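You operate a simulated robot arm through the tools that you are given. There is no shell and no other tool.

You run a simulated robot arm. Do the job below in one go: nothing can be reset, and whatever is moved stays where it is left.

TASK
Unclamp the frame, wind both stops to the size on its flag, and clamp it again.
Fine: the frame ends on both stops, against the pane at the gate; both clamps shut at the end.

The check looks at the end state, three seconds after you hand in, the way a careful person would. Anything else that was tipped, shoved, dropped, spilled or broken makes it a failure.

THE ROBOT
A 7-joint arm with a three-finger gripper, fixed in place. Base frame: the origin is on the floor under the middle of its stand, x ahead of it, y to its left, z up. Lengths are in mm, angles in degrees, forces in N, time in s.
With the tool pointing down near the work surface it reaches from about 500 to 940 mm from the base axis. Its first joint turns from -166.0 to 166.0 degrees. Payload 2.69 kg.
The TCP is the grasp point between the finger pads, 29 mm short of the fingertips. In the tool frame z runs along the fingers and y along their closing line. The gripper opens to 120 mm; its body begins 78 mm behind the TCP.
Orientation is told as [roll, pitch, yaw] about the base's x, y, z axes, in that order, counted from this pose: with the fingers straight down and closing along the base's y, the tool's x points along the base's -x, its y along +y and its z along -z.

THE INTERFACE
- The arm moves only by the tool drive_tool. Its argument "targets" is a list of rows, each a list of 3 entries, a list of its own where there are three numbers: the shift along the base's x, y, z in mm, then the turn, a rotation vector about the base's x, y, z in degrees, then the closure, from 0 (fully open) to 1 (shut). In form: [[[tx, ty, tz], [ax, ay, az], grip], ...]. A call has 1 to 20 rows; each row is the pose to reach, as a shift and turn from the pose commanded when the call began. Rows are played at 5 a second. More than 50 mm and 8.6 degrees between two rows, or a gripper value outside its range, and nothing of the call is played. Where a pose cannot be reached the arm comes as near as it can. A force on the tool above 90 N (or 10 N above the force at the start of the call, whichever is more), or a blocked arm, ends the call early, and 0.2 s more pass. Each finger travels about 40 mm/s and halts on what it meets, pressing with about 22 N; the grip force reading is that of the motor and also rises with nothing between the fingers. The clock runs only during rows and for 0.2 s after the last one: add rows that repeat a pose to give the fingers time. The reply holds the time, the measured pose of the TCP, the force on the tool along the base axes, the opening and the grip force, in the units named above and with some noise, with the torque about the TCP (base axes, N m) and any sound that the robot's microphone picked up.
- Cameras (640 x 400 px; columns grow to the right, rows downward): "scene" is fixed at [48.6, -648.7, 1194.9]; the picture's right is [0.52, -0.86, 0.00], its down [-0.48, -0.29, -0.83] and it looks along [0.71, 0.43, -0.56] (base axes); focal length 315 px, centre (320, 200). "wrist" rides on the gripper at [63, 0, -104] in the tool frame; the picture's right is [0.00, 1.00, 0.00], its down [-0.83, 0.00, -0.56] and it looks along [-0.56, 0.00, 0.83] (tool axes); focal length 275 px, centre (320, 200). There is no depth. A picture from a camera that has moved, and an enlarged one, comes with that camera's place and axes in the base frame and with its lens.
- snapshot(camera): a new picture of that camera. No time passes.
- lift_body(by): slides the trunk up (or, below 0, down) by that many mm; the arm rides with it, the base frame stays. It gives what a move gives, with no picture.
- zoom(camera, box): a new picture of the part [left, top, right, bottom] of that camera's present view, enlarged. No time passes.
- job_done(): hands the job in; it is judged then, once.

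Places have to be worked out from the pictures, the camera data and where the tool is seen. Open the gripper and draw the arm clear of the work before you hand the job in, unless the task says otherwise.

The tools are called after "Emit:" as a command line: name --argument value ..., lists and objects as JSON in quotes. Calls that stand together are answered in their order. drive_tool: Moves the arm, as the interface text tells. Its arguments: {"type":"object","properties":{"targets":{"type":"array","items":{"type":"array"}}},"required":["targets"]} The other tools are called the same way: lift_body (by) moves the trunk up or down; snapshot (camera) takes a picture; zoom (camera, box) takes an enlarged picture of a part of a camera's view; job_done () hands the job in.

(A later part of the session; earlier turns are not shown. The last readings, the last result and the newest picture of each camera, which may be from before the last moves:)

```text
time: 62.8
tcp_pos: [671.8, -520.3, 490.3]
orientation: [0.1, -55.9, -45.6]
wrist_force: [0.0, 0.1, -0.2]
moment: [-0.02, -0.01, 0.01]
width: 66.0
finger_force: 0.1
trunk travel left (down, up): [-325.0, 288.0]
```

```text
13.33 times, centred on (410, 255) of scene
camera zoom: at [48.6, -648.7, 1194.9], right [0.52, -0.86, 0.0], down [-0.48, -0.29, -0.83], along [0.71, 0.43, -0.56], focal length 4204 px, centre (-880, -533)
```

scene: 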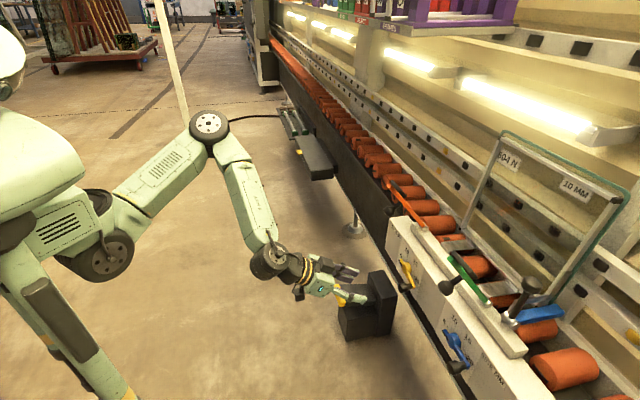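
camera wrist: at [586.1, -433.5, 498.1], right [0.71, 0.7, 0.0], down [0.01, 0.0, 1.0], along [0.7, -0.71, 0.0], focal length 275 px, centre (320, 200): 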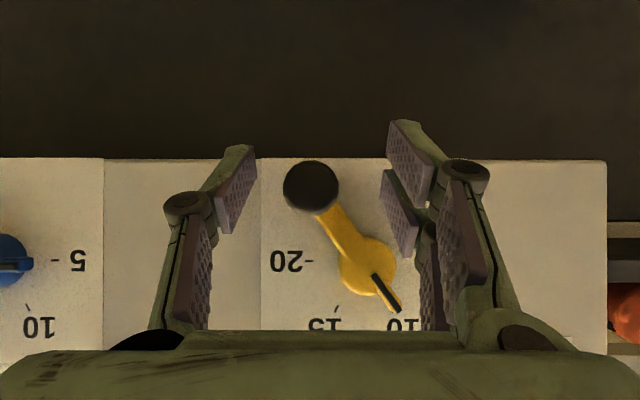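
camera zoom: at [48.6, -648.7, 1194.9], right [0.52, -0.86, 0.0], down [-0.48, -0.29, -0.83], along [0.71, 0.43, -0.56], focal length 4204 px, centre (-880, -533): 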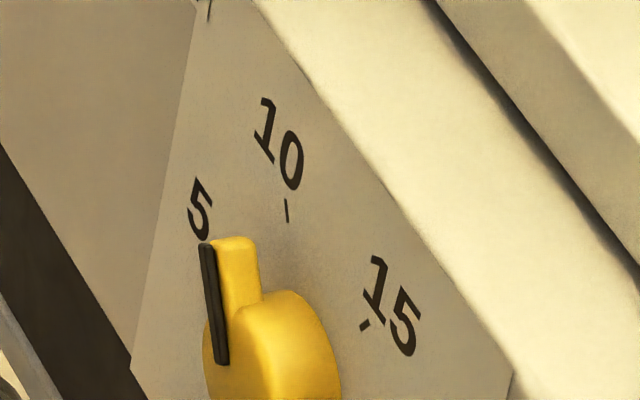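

On release the crank sprang to 55°, so gripping gives poor fine control. Instead I'll nudge the knob with one finger of the open fork, with the pointer in view: first move 15 mm left.

Emit:
drive_tool --targets '[[[3.6, 3.5, 0], [0, 0, 0], 0.45], [[7.2, 7.0, 0], [0, 0, 0], 0.45], [[10.7, 10.5, 0], [0, 0, 0], 0.45], [[10.7, 10.5, 0], [0, 0, 0], 0.45]]'

Emit:
snapshot --camera "wrist"

Emit:
zoom --camera "scene" --box '[395, 240, 425, 270]'

```text
time: 63.8
tcp_pos: [681.8, -507.8, 491.1]
orientation: [0.1, -56.0, -45.6]
wrist_force: [1.0, -0.2, -0.9]
moment: [0.01, -0.04, -0.02]
width: 66.0
finger_force: 0.1
trunk travel left (down, up): [-325.0, 288.0]
```

```text
taken
camera wrist: at [596.7, -422.3, 497.6], right [0.71, 0.7, 0.0], down [0.01, 0.0, 1.0], along [0.7, -0.71, 0.0], focal length 275 px, centre (320, 200)
```

wrist: 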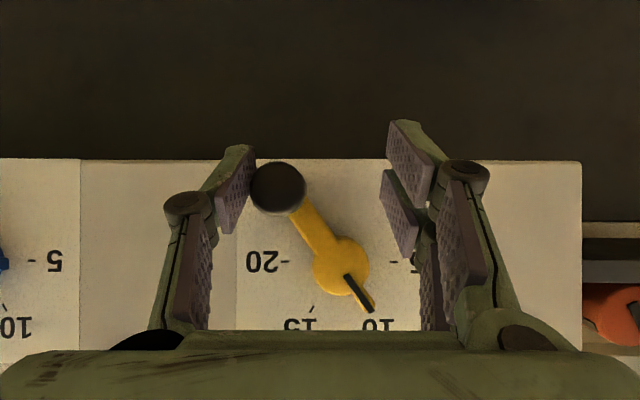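

```text
13.33 times, centred on (410, 255) of scene
camera zoom: at [48.6, -648.7, 1194.9], right [0.52, -0.86, 0.0], down [-0.48, -0.29, -0.83], along [0.71, 0.43, -0.56], focal length 4204 px, centre (-880, -533)
```

zoom: 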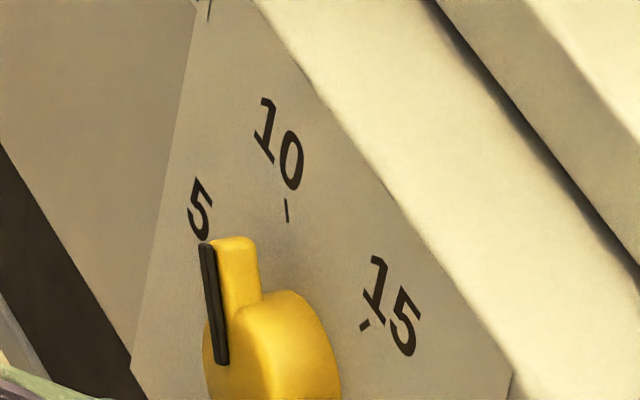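

The finger is just touching the knob. I nudge 4 mm further left and check the pointer.

Emit:
drive_tool --targets '[[[0.7, 0.7, 0], [0, 0, 0], 0.45], [[1.4, 1.4, 0], [0, 0, 0], 0.45], [[2.1, 2.1, 0.3], [0, 0, 0], 0.45], [[2.9, 2.8, 0.3], [0, 0, 0], 0.45], [[2.9, 2.8, 0.3], [0, 0, 0], 0.45]]'

Emit:
zoom --camera "wrist" --box '[270, 230, 390, 330]'

Emit:
zoom --camera "scene" --box '[395, 240, 425, 270]'

```text
time: 65.0
tcp_pos: [687.2, -505.8, 492.1]
orientation: [0.1, -56.0, -45.7]
wrist_force: [0.1, -0.5, 0.5]
moment: [0.01, -0.04, 0.06]
width: 66.8
finger_force: 0.8
trunk travel left (down, up): [-325.0, 288.0]
```

```text
4.00 times, centred on (330, 280) of wrist
camera zoom: at [600.5, -419.5, 498.7], right [0.71, 0.7, 0.0], down [0.0, 0.0, 1.0], along [0.7, -0.71, 0.0], focal length 1101 px, centre (280, -120)
```

zoom: 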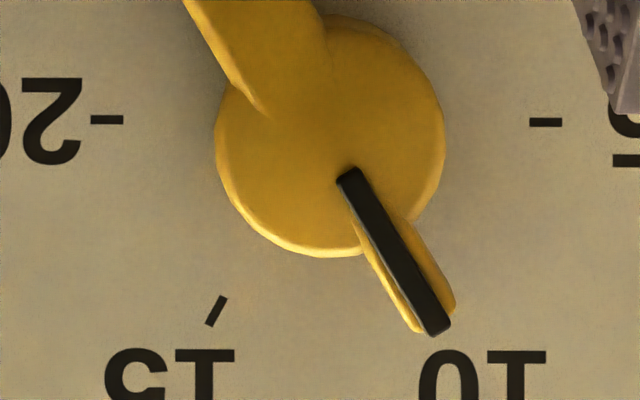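

```text
13.33 times, centred on (410, 255) of scene
camera zoom: at [48.6, -648.7, 1194.9], right [0.52, -0.86, 0.0], down [-0.48, -0.29, -0.83], along [0.71, 0.43, -0.56], focal length 4204 px, centre (-880, -533)
```

zoom: 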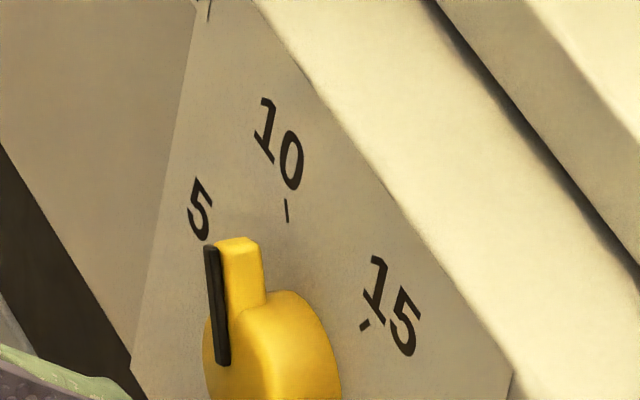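

The base pointer now stands at 59.9°, right on the 10 tick. I centre the fork away from the knob, back straight out, and recheck.

Emit:
drive_tool --targets '[[[-4.3, -4.2, 0], [0, 0, 0], 0.45], [[-8.6, -8.4, 0], [0, 0, 0], 0.45], [[-12.9, -12.6, 0], [0, 0, 0], 0.45], [[-27, 1.7, 0], [0, 0, 0], 0.45], [[-41, 16, 0], [0, 0, 0], 0.45], [[-55, 30.3, 0], [0, 0, 0], 0.45], [[-69, 44.6, 20], [0, 0, 0], 0.45], [[-83, 58.9, 40], [0, 0, 0], 0.45], [[-83, 58.9, 40], [0, 0, 0], 0.2]]'

Emit:
snapshot --camera "wrist"

Emit:
zoom --camera "scene" --box '[395, 240, 425, 270]'

Emit:
zoom --camera "scene" --box '[420, 200, 580, 300]'

```text
time: 67.0
tcp_pos: [602.7, -446.5, 532.5]
orientation: [0.1, -56.0, -45.6]
wrist_force: [0.0, -1.1, -0.4]
moment: [-0.04, 0.0, 0.0]
width: 94.0
finger_force: 0.0
trunk travel left (down, up): [-325.0, 288.0]
```

```text
taken
camera wrist: at [516.4, -361.3, 539.1], right [0.71, 0.7, 0.0], down [0.01, 0.0, 1.0], along [0.7, -0.71, 0.0], focal length 275 px, centre (320, 200)
```

wrist: 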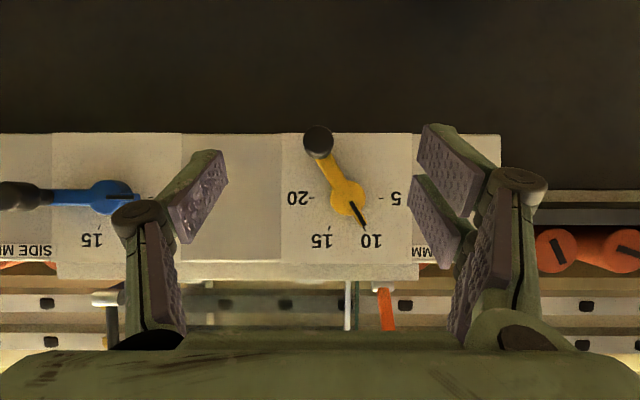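

```text
13.33 times, centred on (410, 255) of scene
camera zoom: at [48.6, -648.7, 1194.9], right [0.52, -0.86, 0.0], down [-0.48, -0.29, -0.83], along [0.71, 0.43, -0.56], focal length 4204 px, centre (-880, -533)
```

zoom: 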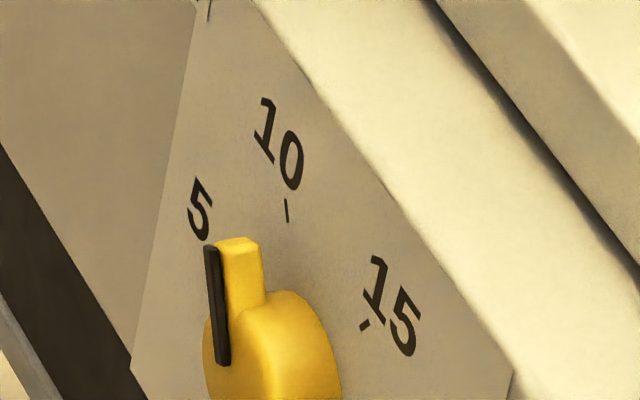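

```text
4.00 times, centred on (500, 250) of scene
camera zoom: at [48.6, -648.7, 1194.9], right [0.52, -0.86, 0.0], down [-0.48, -0.29, -0.83], along [0.71, 0.43, -0.56], focal length 1261 px, centre (-400, 0)
```

zoom: 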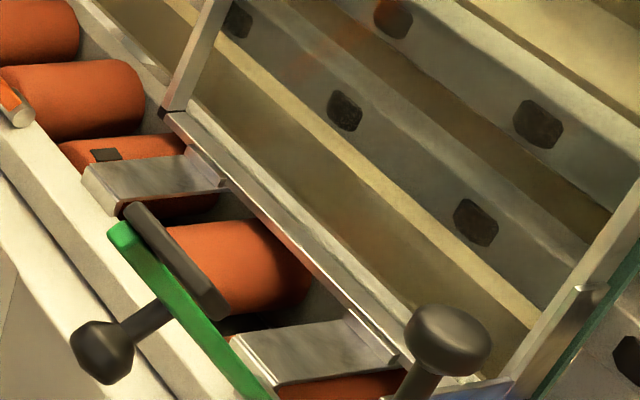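

The base crank is done. Now I move across to the blue SIDE crank, whose knob should be at (u≈141, n≈853, z=537).

Emit:
drive_tool --targets '[[[-31, -30.2, 5], [0, 0, 0], 0.3], [[-62, -60.4, 10], [0, 0, 0], 0.45], [[-92.5, -90.6, 15], [0, 0, 0], 0.45], [[-123, -120.8, 20], [0, 0, 0], 0.45], [[-154, -151, 25], [0, 0, 0], 0.45], [[-185, -181.2, 30], [0, 0, 0], 0.45], [[-185, -181.2, 30], [0, 0, 0], 0.45]]'

Emit:
snapshot --camera "wrist"

Emit:
zoom --camera "scene" --box '[420, 290, 500, 390]'

```text
time: 68.5
tcp_pos: [414.8, -629.1, 561.2]
orientation: [0.1, -56.0, -45.5]
wrist_force: [0.2, -0.2, -0.1]
moment: [0.02, 0.02, 0.0]
width: 65.8
finger_force: 0.0
trunk travel left (down, up): [-325.0, 288.0]
```

```text
taken
camera wrist: at [328.9, -542.4, 568.6], right [0.71, 0.7, 0.0], down [0.01, 0.0, 1.0], along [0.7, -0.71, 0.0], focal length 275 px, centre (320, 200)
```

wrist: 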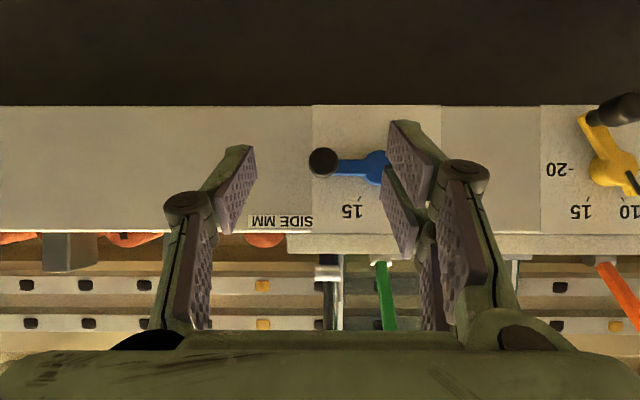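

```text
4.00 times, centred on (460, 340) of scene
camera zoom: at [48.6, -648.7, 1194.9], right [0.52, -0.86, 0.0], down [-0.48, -0.29, -0.83], along [0.71, 0.43, -0.56], focal length 1261 px, centre (-240, -360)
```

zoom: 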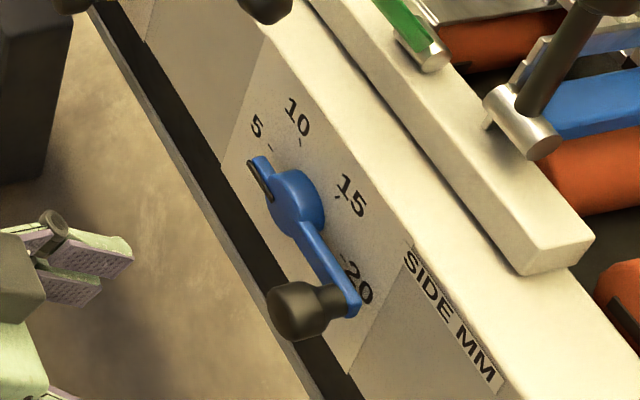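

The knob reads at (u≈142, z≈537). I advance onto it.

Emit:
drive_tool --targets '[[[18, -17.8, -6], [0, 0, 0], 0.45], [[36, -35.5, -12], [0, 0, 0], 0.45], [[54, -53.3, -18], [0, 0, 0], 0.45], [[72.2, -71.1, -24], [0, 0, 0], 0.45], [[72.2, -71.1, -24], [0, 0, 0], 0.45]]'

Emit:
snapshot --camera "wrist"

```text
time: 69.8
tcp_pos: [488.7, -699.0, 537.7]
orientation: [0.1, -56.0, -45.6]
wrist_force: [-0.4, 0.0, 0.1]
moment: [0.02, -0.03, -0.03]
width: 65.8
finger_force: 0.0
trunk travel left (down, up): [-325.0, 288.0]
```

```text
taken
camera wrist: at [402.0, -612.9, 544.7], right [0.71, 0.7, 0.0], down [0.01, 0.0, 1.0], along [0.7, -0.71, 0.0], focal length 275 px, centre (320, 200)
```

wrist: 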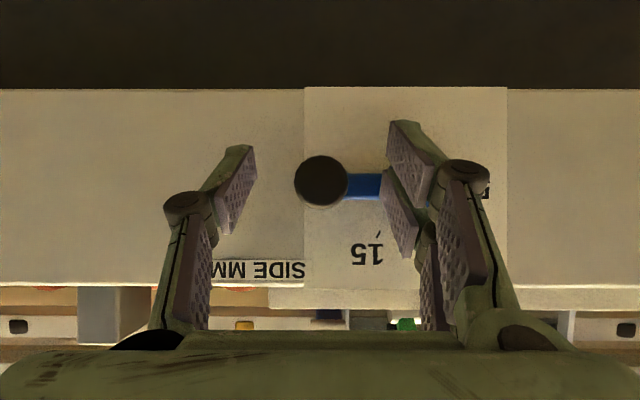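

Centred. I close and wind down the arc to 30°, checking forces and slip.

Emit:
drive_tool --targets '[[[0, 0, 0], [0, 0, 0], 0.6], [[0, 0, 0], [0, 0, 0], 0.75], [[0, 0, 0], [0, 0, 0], 0.9], [[0, 0, 0], [0, 0, 0], 0.9], [[0, 0, 0], [0, 0, 0], 0.9], [[0, 0, -2.4], [0, 0, 0], 0.9], [[0.1, 0.1, -4.7], [0, 0, 0], 0.9], [[0.3, 0.3, -7.1], [0, 0, 0], 0.9], [[0.6, 0.6, -9.5], [0, 0, 0], 0.9], [[1.0, 1.0, -11.8], [0, 0, 0], 0.9], [[1.4, 1.3, -14.1], [0, 0, 0], 0.9], [[1.9, 1.8, -16.4], [0, 0, 0], 0.9], [[2.4, 2.3, -18.6], [0, 0, 0], 0.9], [[3.0, 2.9, -20.8], [0, 0, 0], 0.9], [[3.6, 3.6, -23], [0, 0, 0], 0.9], [[4.4, 4.3, -25.2], [0, 0, 0], 0.9], [[5.2, 5.1, -27.3], [0, 0, 0], 0.9], [[5.2, 5.1, -27.3], [0, 0, 0], 0.9]]'

Emit:
snapshot --camera "wrist"

Emit:
zoom --camera "scene" --box '[420, 290, 500, 390]'

```text
time: 73.5
tcp_pos: [492.6, -695.4, 509.9]
orientation: [0.0, -55.9, -45.7]
wrist_force: [-17.5, -6.2, 1.3]
moment: [-0.24, -0.97, -0.03]
width: 24.6
finger_force: 45.1
trunk travel left (down, up): [-325.0, 288.0]
```

```text
taken
camera wrist: at [407.4, -609.0, 517.3], right [0.71, 0.7, 0.0], down [0.01, 0.0, 1.0], along [0.7, -0.71, 0.0], focal length 275 px, centre (320, 200)
```

wrist: 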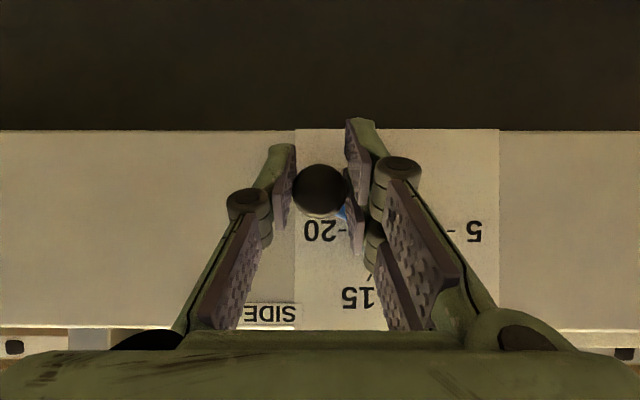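

```text
4.00 times, centred on (460, 340) of scene
camera zoom: at [48.6, -648.7, 1194.9], right [0.52, -0.86, 0.0], down [-0.48, -0.29, -0.83], along [0.71, 0.43, -0.56], focal length 1261 px, centre (-240, -360)
```

zoom: 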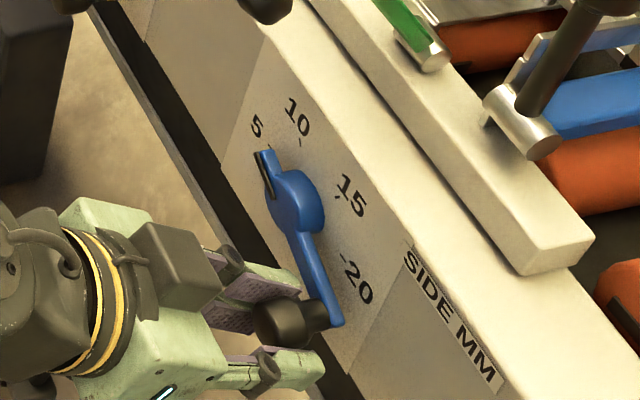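

The crank is at roughly 27°. I continue on the arc to about 50°, leaving the last part for the finger nudge.

Emit:
drive_tool --targets '[[[0.2, 0.2, -2.1], [0, 0, 0], 0.9], [[0.9, 0.8, -4.2], [0, 0, 0], 0.9], [[1.7, 1.7, -6.2], [0, 0, 0], 0.9], [[2.6, 2.6, -8.1], [0, 0, 0], 0.9], [[3.6, 3.6, -10], [0, 0, 0], 0.9], [[4.7, 4.6, -11.8], [0, 0, 0], 0.9], [[5.6, 5.5, -13.2], [0, 0, 0], 0.9], [[6.6, 6.4, -14.5], [0, 0, 0], 0.9], [[6.6, 6.4, -14.5], [0, 0, 0], 0.9]]'

Emit:
snapshot --camera "wrist"

Emit:
zoom --camera "scene" --box '[440, 320, 470, 350]'

```text
time: 75.5
tcp_pos: [499.6, -687.1, 494.7]
orientation: [0.0, -55.9, -45.9]
wrist_force: [-20.9, -5.5, -7.9]
moment: [0.05, -0.6, 0.36]
width: 24.1
finger_force: 45.0
trunk travel left (down, up): [-325.0, 288.0]
```

```text
taken
camera wrist: at [414.6, -602.1, 501.6], right [0.71, 0.7, 0.0], down [0.01, 0.0, 1.0], along [0.7, -0.71, -0.01], focal length 275 px, centre (320, 200)
```

wrist: 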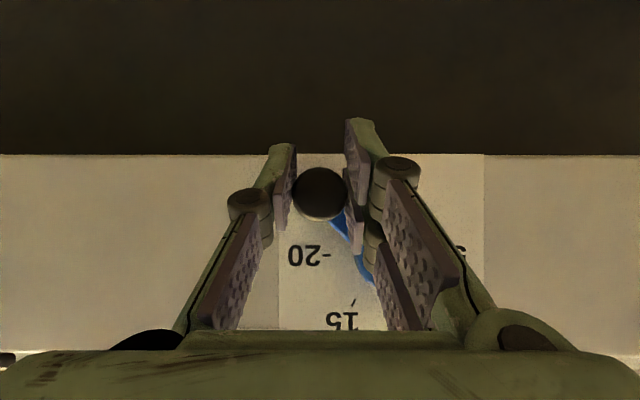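

```text
13.33 times, centred on (455, 335) of scene
camera zoom: at [48.6, -648.7, 1194.9], right [0.52, -0.86, 0.0], down [-0.48, -0.29, -0.83], along [0.71, 0.43, -0.56], focal length 4204 px, centre (-1480, -1600)
```

zoom: 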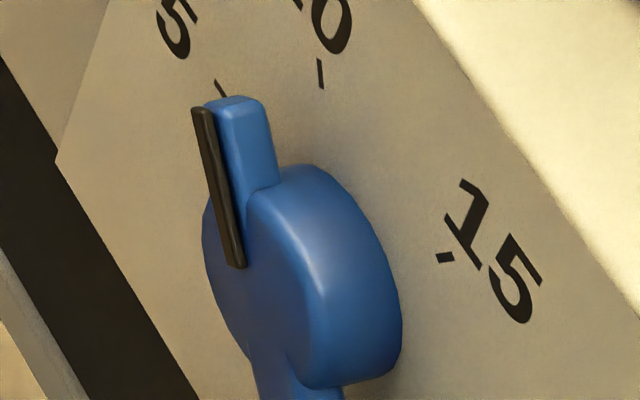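

The pointer is at about 42°. I open the fingers in place and finish with the single-finger nudge.

Emit:
drive_tool --targets '[[[0, 0, 0], [0, 0, 0], 0.8], [[0, 0, 0], [0, 0, 0], 0.7], [[0, 0, 0], [0, 0, 0], 0.6], [[0, 0, 0], [0, 0, 0], 0.45], [[0, 0, 0], [0, 0, 0], 0.45], [[0, 0, 0], [0, 0, 0], 0.45]]'

Emit:
snapshot --camera "wrist"

Emit:
zoom --camera "scene" --box '[440, 320, 470, 350]'

```text
time: 77.0
tcp_pos: [502.0, -688.7, 495.0]
orientation: [0.1, -55.9, -45.6]
wrist_force: [-0.4, -0.2, -0.4]
moment: [0.0, -0.02, 0.04]
width: 66.1
finger_force: 0.0
trunk travel left (down, up): [-325.0, 288.0]
```

```text
taken
camera wrist: at [415.9, -601.9, 502.6], right [0.71, 0.7, 0.0], down [0.01, 0.0, 1.0], along [0.7, -0.71, 0.0], focal length 275 px, centre (320, 200)
```

wrist: 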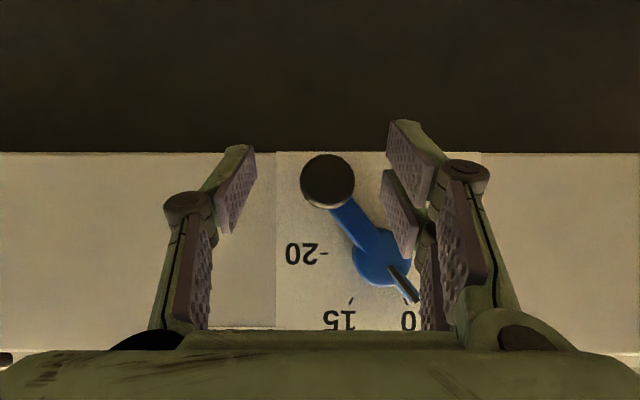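

```text
13.33 times, centred on (455, 335) of scene
camera zoom: at [48.6, -648.7, 1194.9], right [0.52, -0.86, 0.0], down [-0.48, -0.29, -0.83], along [0.71, 0.43, -0.56], focal length 4204 px, centre (-1480, -1600)
```

zoom: 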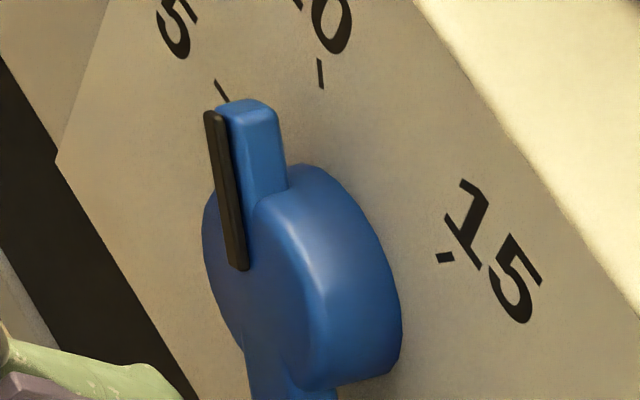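

The side pointer is at about 51° now. I bring the single finger up to the knob by moving left 24 mm.

Emit:
drive_tool --targets '[[[4.3, 4.2, 0], [0, 0, 0], 0.45], [[8.6, 8.4, 0], [0, 0, 0], 0.45], [[12.9, 12.6, 0], [0, 0, 0], 0.45], [[17.1, 16.8, 0], [0, 0, 0], 0.45], [[17.1, 16.8, 0], [0, 0, 0], 0.45]]'

Emit:
snapshot --camera "wrist"

Emit:
zoom --camera "wrist" --box '[270, 230, 390, 330]'

```text
time: 78.2
tcp_pos: [518.1, -671.6, 495.4]
orientation: [0.0, -56.0, -45.6]
wrist_force: [0.1, -0.2, 0.3]
moment: [0.0, 0.0, 0.01]
width: 66.2
finger_force: 0.1
trunk travel left (down, up): [-325.0, 288.0]
```

```text
taken
camera wrist: at [431.8, -584.9, 503.4], right [0.71, 0.7, 0.0], down [0.01, 0.0, 1.0], along [0.7, -0.71, 0.0], focal length 275 px, centre (320, 200)
```

wrist: 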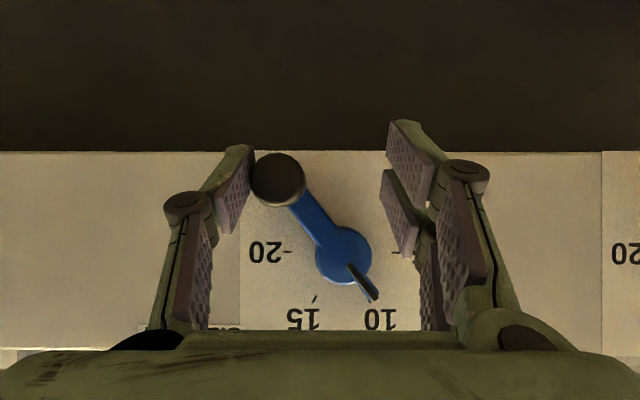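

```text
4.00 times, centred on (330, 280) of wrist
camera zoom: at [431.8, -584.9, 503.4], right [0.71, 0.7, 0.0], down [0.01, 0.0, 1.0], along [0.7, -0.71, 0.0], focal length 1101 px, centre (280, -120)
```

zoom: 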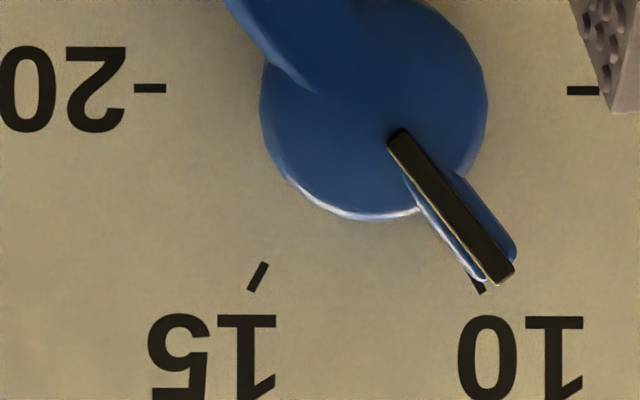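

Finger at the knob, pointer 52°. I nudge 5 mm left and re-measure.

Emit:
drive_tool --targets '[[[0.7, 0.7, 0], [0, 0, 0], 0.45], [[1.4, 1.4, -0.5], [0, 0, 0], 0.45], [[2.1, 2.1, -1], [0, 0, 0], 0.45], [[2.9, 2.8, -1.5], [0, 0, 0], 0.45], [[3.6, 3.5, -2], [0, 0, 0], 0.45], [[3.6, 3.5, -2], [0, 0, 0], 0.45]]'

Emit:
zoom --camera "wrist" --box '[270, 230, 390, 330]'

```text
time: 79.5
tcp_pos: [523.0, -668.4, 493.6]
orientation: [0.1, -56.0, -45.6]
wrist_force: [-1.6, -0.1, -0.5]
moment: [0.01, -0.02, -0.03]
width: 66.7
finger_force: 0.6
trunk travel left (down, up): [-325.0, 288.0]
```

```text
4.00 times, centred on (330, 280) of wrist
camera zoom: at [436.6, -581.3, 501.3], right [0.71, 0.7, 0.0], down [0.0, 0.0, 1.0], along [0.7, -0.71, 0.0], focal length 1101 px, centre (280, -120)
```

zoom: 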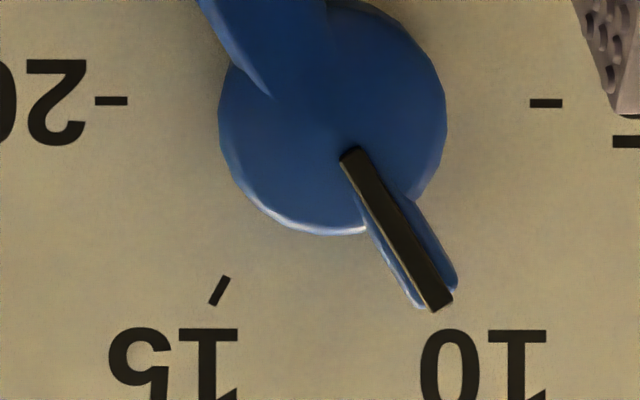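

The pointer is at 59.3°; a last half-millimetre nudge, then I back the finger off and withdraw straight out.

Emit:
drive_tool --targets '[[[0.4, 0.4, 0], [0, 0, 0], 0.45], [[0.4, 0.4, 0], [0, 0, 0], 0.45]]'

Emit:
zoom --camera "wrist" --box '[270, 230, 390, 330]'

```text
time: 80.2
tcp_pos: [523.0, -666.6, 493.9]
orientation: [0.0, -56.0, -45.6]
wrist_force: [-0.7, -0.2, -0.5]
moment: [0.0, -0.03, 0.01]
width: 66.6
finger_force: 0.4
trunk travel left (down, up): [-325.0, 288.0]
```

```text
4.00 times, centred on (330, 280) of wrist
camera zoom: at [436.9, -580.9, 501.3], right [0.71, 0.7, 0.0], down [0.0, 0.0, 1.0], along [0.7, -0.71, 0.0], focal length 1101 px, centre (280, -120)
```

zoom: 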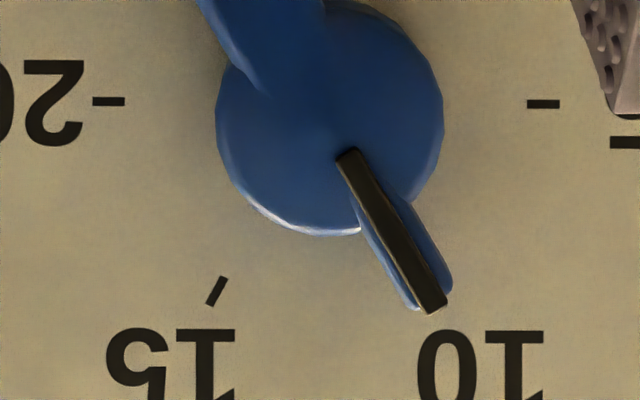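

60.2° — on the 10 tick. I centre the fork off the knob and withdraw straight back, then look over both dials and the frame.

Emit:
drive_tool --targets '[[[-4.3, -4.2, 0], [0, 0, 0], 0.45], [[-8.6, -8.4, 0], [0, 0, 0], 0.45], [[-12.9, -12.6, 0], [0, 0, 0], 0.45], [[-27, 1.7, 0], [0, 0, 0], 0.45], [[-41, 16, 0], [0, 0, 0], 0.45], [[-55, 30.3, 0], [0, 0, 0], 0.45], [[-69, 44.6, 20], [0, 0, 0], 0.45], [[-90, 66, 50], [0, 0, 0], 0.3], [[-90, 66, 90], [0, 0, 0], 0.2], [[-90, 66, 130], [0, 0, 0], 0], [[-90, 66, 130], [0, 0, 0], 0]]'

Emit:
snapshot --camera "wrist"

Emit:
snapshot --camera "scene"

```text
time: 82.5
tcp_pos: [432.3, -600.4, 624.2]
orientation: [0.1, -55.9, -45.7]
wrist_force: [0.4, 0.2, 0.5]
moment: [0.0, 0.0, -0.03]
width: 120.4
finger_force: 0.1
trunk travel left (down, up): [-325.0, 288.0]
```

```text
taken
camera wrist: at [346.1, -513.5, 631.8], right [0.71, 0.7, 0.0], down [0.01, 0.0, 1.0], along [0.7, -0.71, 0.0], focal length 275 px, centre (320, 200)
```

wrist: 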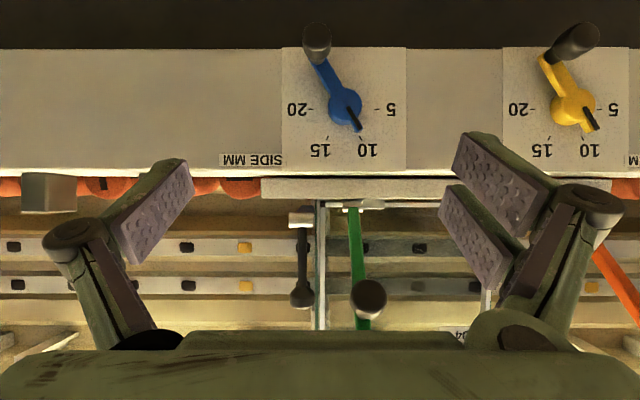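

```text
taken
```

scene: 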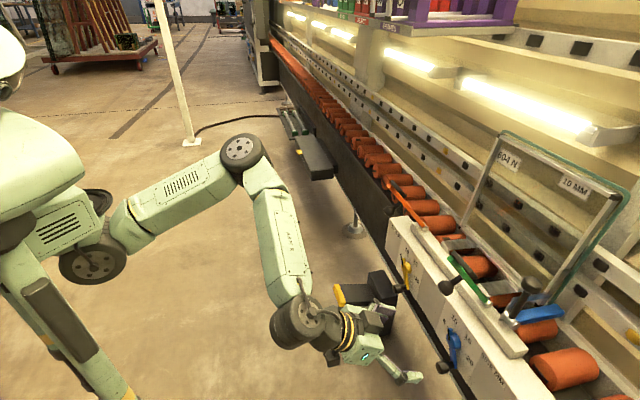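

Both dials read 10. I raise the arm to the earlier viewing pose to inspect the frame, stops, pane and gate.

Emit:
drive_tool --targets '[[[15, 13, 40], [0, 0, 0], 0], [[40, 35, 75], [0, 0, 0], 0], [[65, 57, 105], [0, 0, 0], 0], [[90, 79, 135], [0, 0, 0], 0], [[110, 97, 155], [0, 0, 0], 0], [[128.5, 113.3, 166], [0, 0, 0], 0], [[128.5, 113.3, 166], [0, 0, 0], 0]]'

Emit:
snapshot --camera "wrist"

Emit:
zoom --camera "wrist" --box '[130, 40, 290, 140]'

Emit:
zoom --camera "wrist" --box '[330, 40, 490, 140]'

Emit:
zoom --camera "wrist" --box '[180, 140, 280, 280]'

Emit:
zoom --camera "wrist" --box '[330, 130, 490, 280]'

```text
time: 84.2
tcp_pos: [562.8, -487.0, 788.8]
orientation: [0.0, -56.0, -45.6]
wrist_force: [0.1, 0.2, -0.6]
moment: [0.0, 0.02, -0.01]
width: 120.1
finger_force: 0.1
trunk travel left (down, up): [-325.0, 288.0]
```

```text
taken
camera wrist: at [476.0, -400.6, 797.2], right [0.71, 0.7, 0.0], down [0.0, 0.0, 1.0], along [0.7, -0.71, 0.0], focal length 275 px, centre (320, 200)
```

wrist: 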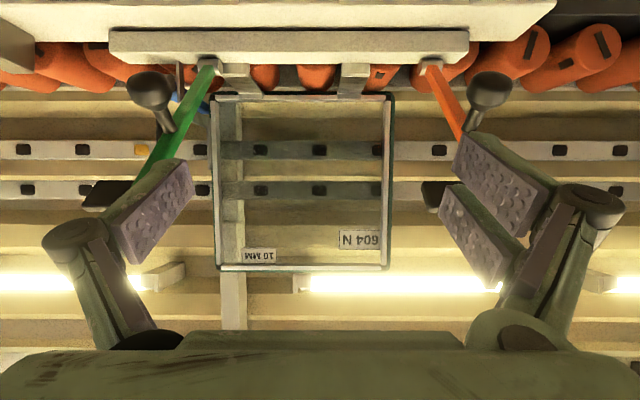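

```text
4.00 times, centred on (210, 90) of wrist
camera zoom: at [476.0, -400.6, 797.2], right [0.71, 0.7, 0.0], down [0.0, 0.0, 1.0], along [0.7, -0.71, 0.0], focal length 1101 px, centre (760, 640)
```

zoom: 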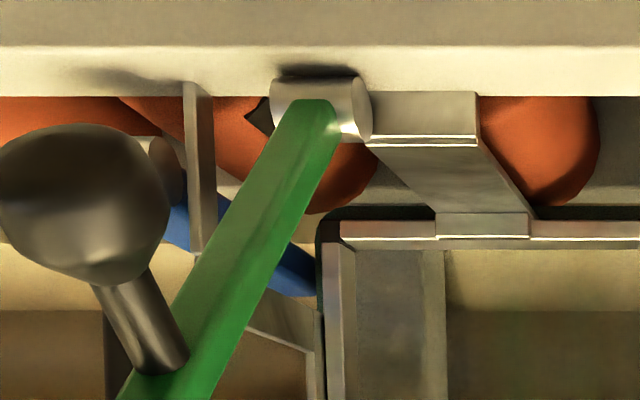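

```text
4.00 times, centred on (410, 90) of wrist
camera zoom: at [476.0, -400.6, 797.2], right [0.71, 0.7, 0.0], down [0.0, 0.0, 1.0], along [0.7, -0.71, 0.0], focal length 1101 px, centre (-40, 640)
```

zoom: 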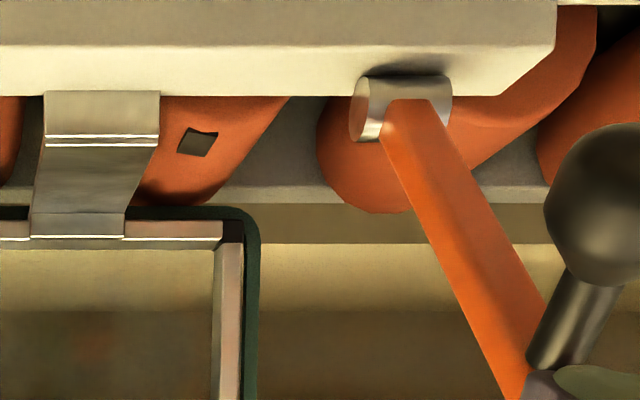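

```text
2.86 times, centred on (230, 210) of wrist
camera zoom: at [476.0, -400.6, 797.2], right [0.71, 0.7, 0.0], down [0.0, 0.0, 1.0], along [0.7, -0.71, 0.0], focal length 786 px, centre (577, 171)
```

zoom: 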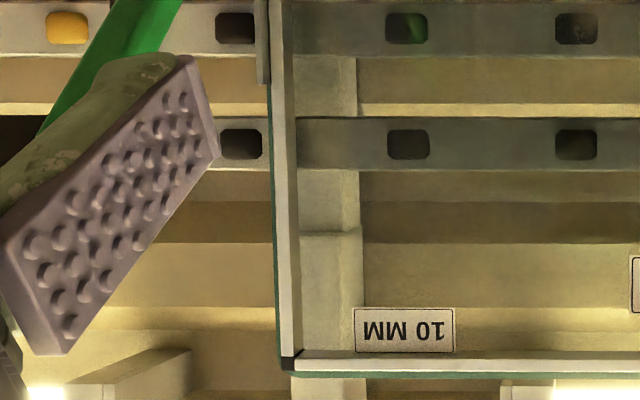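

```text
2.67 times, centred on (410, 205) of wrist
camera zoom: at [476.0, -400.6, 797.2], right [0.71, 0.7, 0.0], down [0.0, 0.0, 1.0], along [0.7, -0.71, 0.0], focal length 734 px, centre (80, 187)
```

zoom: 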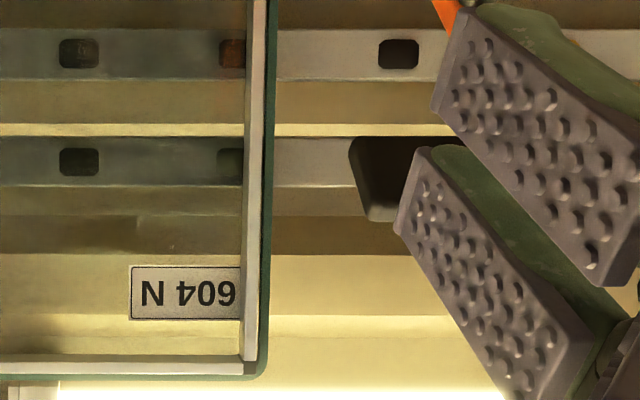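

The frame has risen and moved left while the pane edge seems unchanged. I zoom in on the side stop contact, the base stop contacts and the pane at the gate.

Emit:
zoom --camera "wrist" --box '[190, 85, 240, 165]'

Emit:
zoom --camera "wrist" --box '[205, 70, 285, 110]'

Emit:
zoom --camera "wrist" --box '[330, 75, 410, 115]'

Emit:
zoom --camera "scene" --box '[520, 240, 620, 320]'

Emit:
zoom --camera "scene" --box '[440, 130, 640, 255]'

```text
5.00 times, centred on (215, 125) of wrist
camera zoom: at [476.0, -400.6, 797.2], right [0.71, 0.7, 0.0], down [0.0, 0.0, 1.0], along [0.7, -0.71, 0.0], focal length 1376 px, centre (845, 575)
```

zoom: 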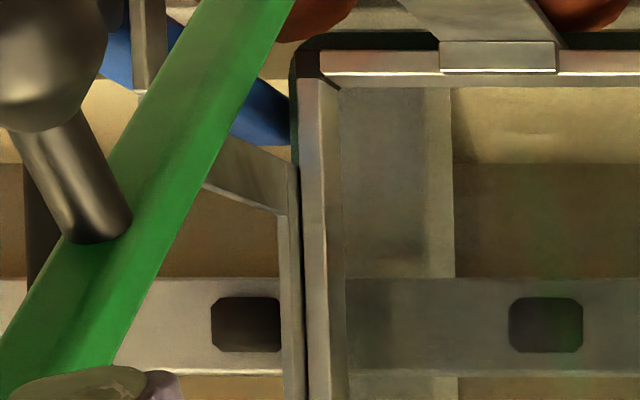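

```text
8.00 times, centred on (245, 90) of wrist
camera zoom: at [476.0, -400.6, 797.2], right [0.71, 0.7, 0.0], down [0.0, 0.0, 1.0], along [0.7, -0.71, 0.0], focal length 2202 px, centre (920, 1080)
```

zoom: 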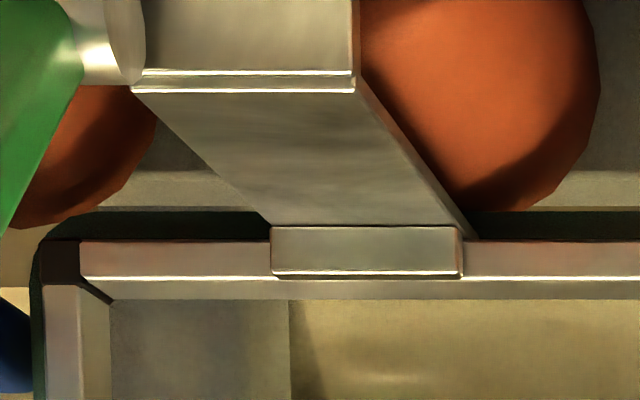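

```text
8.00 times, centred on (370, 95) of wrist
camera zoom: at [476.0, -400.6, 797.2], right [0.71, 0.7, 0.0], down [0.0, 0.0, 1.0], along [0.7, -0.71, 0.0], focal length 2202 px, centre (-80, 1040)
```

zoom: 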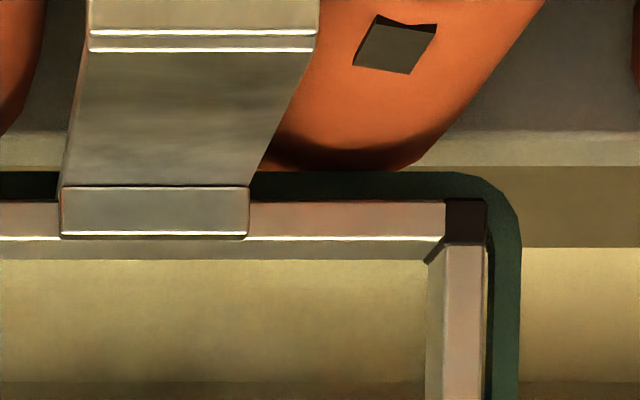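

```text
5.00 times, centred on (570, 280) of scene
camera zoom: at [48.6, -648.7, 1194.9], right [0.52, -0.86, 0.0], down [-0.48, -0.29, -0.83], along [0.71, 0.43, -0.56], focal length 1577 px, centre (-930, -200)
```

zoom: 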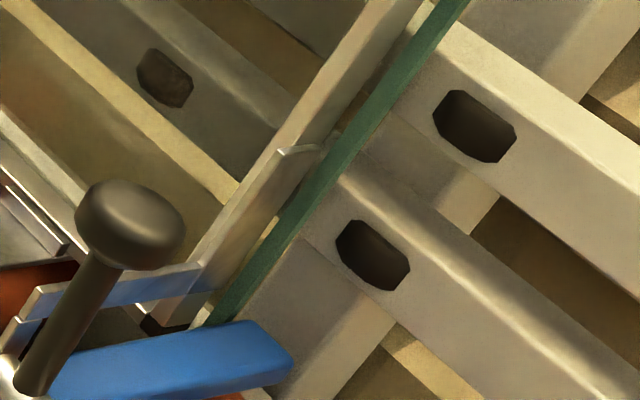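

```text
3.20 times, centred on (540, 192) of scene
camera zoom: at [48.6, -648.7, 1194.9], right [0.52, -0.86, 0.0], down [-0.48, -0.29, -0.83], along [0.71, 0.43, -0.56], focal length 1009 px, centre (-384, 224)
```

zoom: 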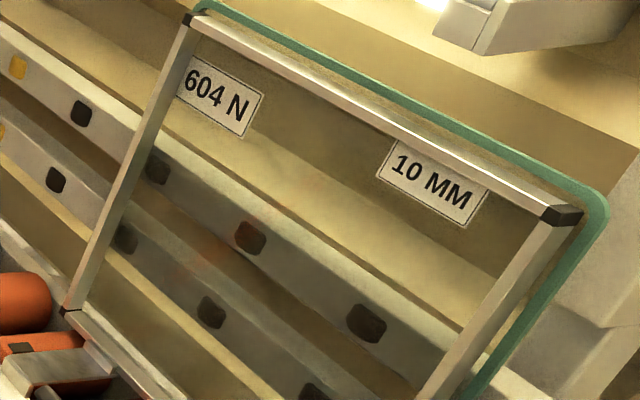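

I compare with the same scene zoom as at the start to see whether the pane moved relative to the gate.

Emit:
zoom --camera "scene" --box '[460, 220, 620, 320]'

Emit:
zoom --camera "scene" --box '[540, 270, 600, 310]'

Emit:
zoom --camera "scene" --box '[590, 180, 640, 230]'

Emit:
zoom --camera "scene" --box '[480, 130, 640, 230]'

```text
4.00 times, centred on (540, 270) of scene
camera zoom: at [48.6, -648.7, 1194.9], right [0.52, -0.86, 0.0], down [-0.48, -0.29, -0.83], along [0.71, 0.43, -0.56], focal length 1261 px, centre (-560, -80)
```

zoom: 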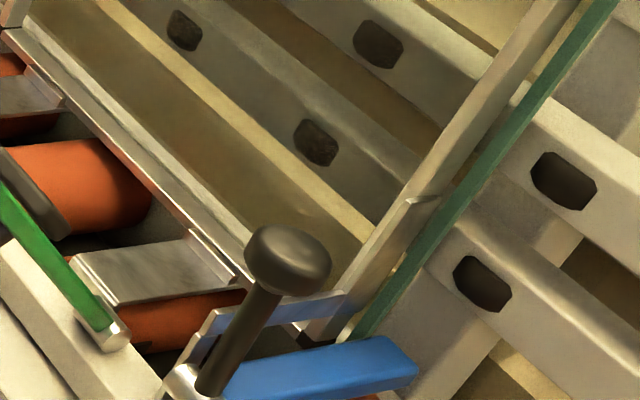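

```text
10.00 times, centred on (570, 290) of scene
camera zoom: at [48.6, -648.7, 1194.9], right [0.52, -0.86, 0.0], down [-0.48, -0.29, -0.83], along [0.71, 0.43, -0.56], focal length 3153 px, centre (-2180, -700)
```

zoom: 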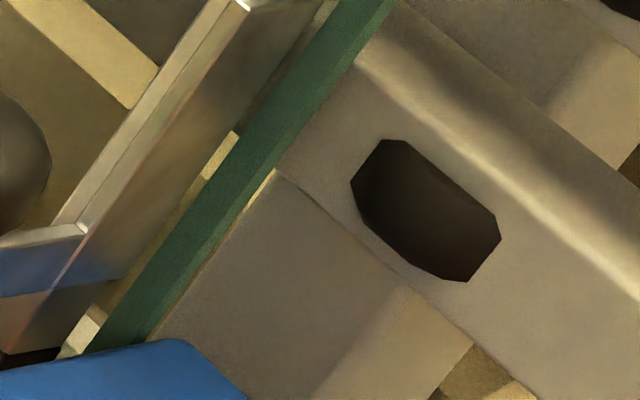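

```text
8.00 times, centred on (615, 205) of scene
camera zoom: at [48.6, -648.7, 1194.9], right [0.52, -0.86, 0.0], down [-0.48, -0.29, -0.83], along [0.71, 0.43, -0.56], focal length 2523 px, centre (-2040, 160)
```

zoom: 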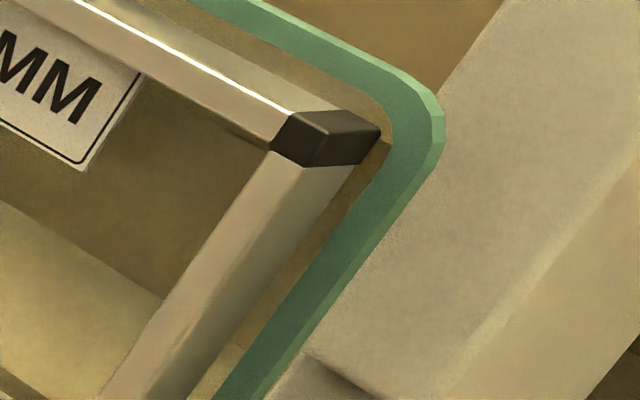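

```text
4.00 times, centred on (560, 180) of scene
camera zoom: at [48.6, -648.7, 1194.9], right [0.52, -0.86, 0.0], down [-0.48, -0.29, -0.83], along [0.71, 0.43, -0.56], focal length 1261 px, centre (-640, 280)
```

zoom: 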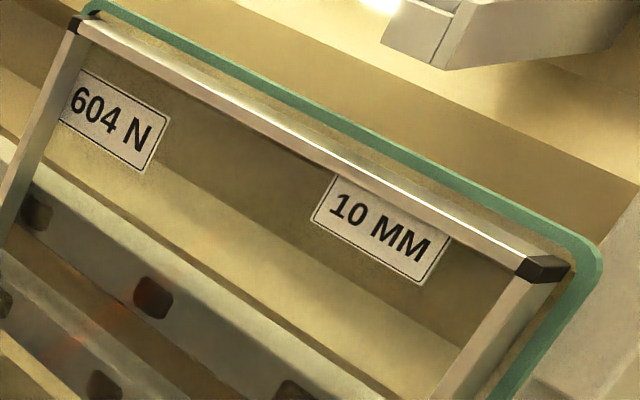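

The pane has not moved; the frame is up and left by about 5 mm, on the base ledges and by the side stop. Now I re-clamp: first to the orange lever, at the pre-grasp from which I released it.

Emit:
drive_tool --targets '[[[20, 18, 0], [0, 0, 0], 0.2], [[45, 41, -8], [0, 0, 0], 0.42], [[70, 64, -16], [0, 0, 0], 0.42], [[98, 89.4, -26], [0, 0, 0], 0.42], [[98, 89.4, -26], [0, 0, 0], 0.42]]'

Emit:
snapshot --camera "wrist"

Emit:
snapshot --camera "scene"

```text
time: 85.3
tcp_pos: [659.6, -396.5, 764.2]
orientation: [0.1, -56.0, -45.6]
wrist_force: [-0.4, 0.8, 0.3]
moment: [0.01, 0.0, 0.01]
width: 69.7
finger_force: 0.0
trunk travel left (down, up): [-325.0, 288.0]
```

```text
taken
camera wrist: at [574.8, -310.2, 771.7], right [0.71, 0.7, 0.0], down [0.0, 0.0, 1.0], along [0.7, -0.71, 0.0], focal length 275 px, centre (320, 200)
```

wrist: 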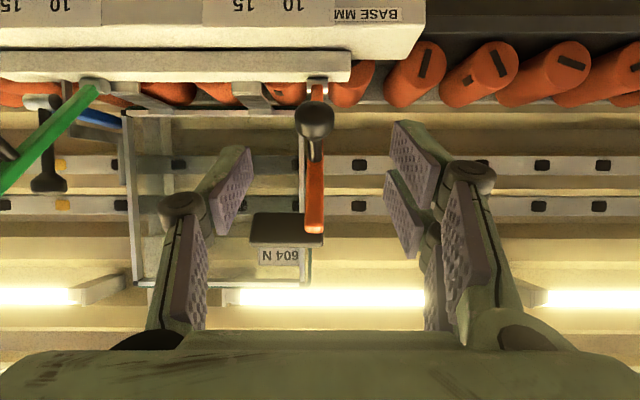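

```text
taken
```

scene: 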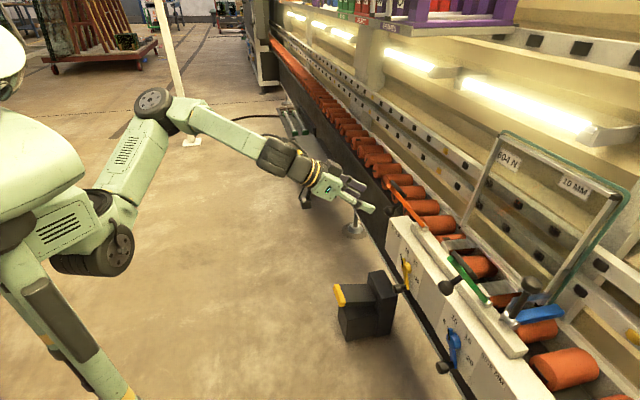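

The ball is at (u≈-190, n≈826, z≈712). I advance onto it and grip.

Emit:
drive_tool --targets '[[[13.5, -15.2, -13], [0, 0, 0], 0.42], [[27, -30.4, -26], [0, 0, 0], 0.42], [[40.4, -45.5, -39], [0, 0, 0], 0.42], [[53.9, -60.7, -52.5], [0, 0, 0], 0.42], [[53.9, -60.7, -52.5], [0, 0, 0], 0.42]]'

Emit:
snapshot --camera "wrist"

```text
time: 86.5
tcp_pos: [713.4, -458.0, 711.0]
orientation: [0.1, -56.0, -45.6]
wrist_force: [0.2, -0.2, -0.1]
moment: [0.03, 0.02, 0.0]
width: 69.6
finger_force: 0.0
trunk travel left (down, up): [-325.0, 288.0]
```

```text
taken
camera wrist: at [627.6, -372.6, 718.2], right [0.71, 0.7, 0.0], down [0.01, 0.0, 1.0], along [0.7, -0.71, 0.0], focal length 275 px, centre (320, 200)
```

wrist: 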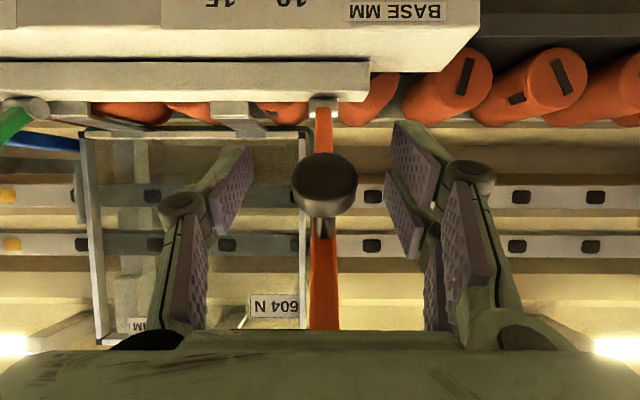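

Centred. I grip the ball and swing the lever back up along its arc to about 30° from closed.

Emit:
drive_tool --targets '[[[0, 0, 0], [0, 0, 0], 0.6], [[0, 0, 0], [0, 0, 0], 0.75], [[0, 0, 0], [0, 0, 0], 0.9], [[0, 0, 0], [0, 0, 0], 0.9], [[0, 0, 0], [0, 0, 0], 0.9], [[2.2, -2.3, 5], [0, 0, 0], 0.9], [[4.6, -4.7, 10], [0, 0, 0], 0.9], [[7.1, -7.3, 14.8], [0, 0, 0], 0.9], [[9.8, -10, 19.5], [0, 0, 0], 0.9], [[12.6, -12.9, 23.9], [0, 0, 0], 0.9], [[15.6, -15.9, 28.2], [0, 0, 0], 0.9], [[18.7, -19.1, 32.3], [0, 0, 0], 0.9], [[21.9, -22.4, 36.2], [0, 0, 0], 0.9], [[25.2, -25.8, 39.9], [0, 0, 0], 0.9], [[28.6, -29.2, 43.4], [0, 0, 0], 0.9], [[32.2, -32.9, 46.7], [0, 0, 0], 0.9], [[35.8, -36.6, 49.8], [0, 0, 0], 0.9], [[39.5, -40.4, 52.6], [0, 0, 0], 0.9], [[43.3, -44.2, 55.2], [0, 0, 0], 0.9], [[43.3, -44.2, 55.2], [0, 0, 0], 0.9]]'

Emit:
snapshot --camera "wrist"

Emit:
zoom --camera "scene" --box '[370, 130, 530, 230]'

```text
time: 90.8
tcp_pos: [759.3, -501.0, 764.8]
orientation: [0.3, -55.8, -45.4]
wrist_force: [11.4, 17.5, -11.1]
moment: [0.86, 0.71, -0.13]
width: 28.0
finger_force: 45.0
trunk travel left (down, up): [-325.0, 288.0]
```

```text
taken
camera wrist: at [672.5, -415.8, 771.6], right [0.71, 0.71, 0.0], down [0.01, -0.01, 1.0], along [0.71, -0.71, -0.01], focal length 275 px, centre (320, 200)
```

wrist: 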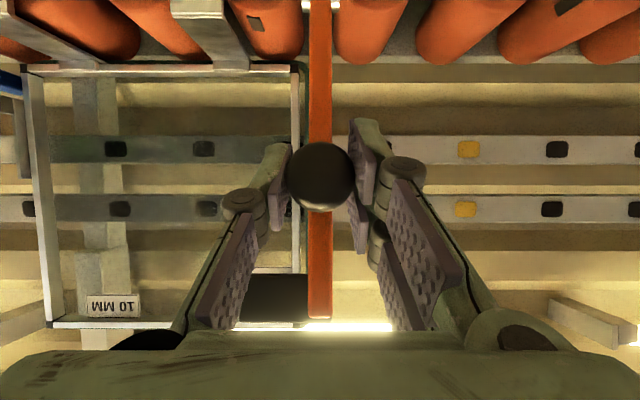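

```text
4.00 times, centred on (450, 180) of scene
camera zoom: at [48.6, -648.7, 1194.9], right [0.52, -0.86, 0.0], down [-0.48, -0.29, -0.83], along [0.71, 0.43, -0.56], focal length 1261 px, centre (-200, 280)
```

zoom: 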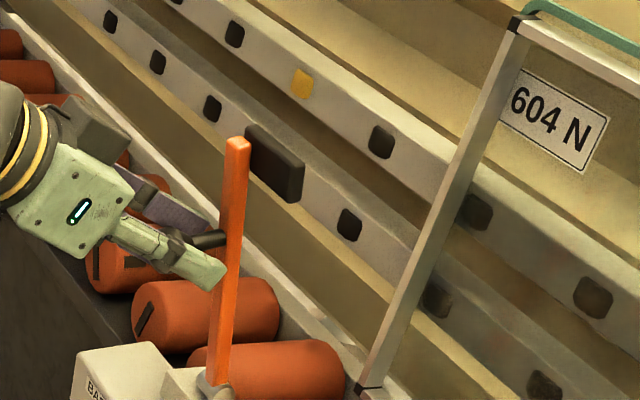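

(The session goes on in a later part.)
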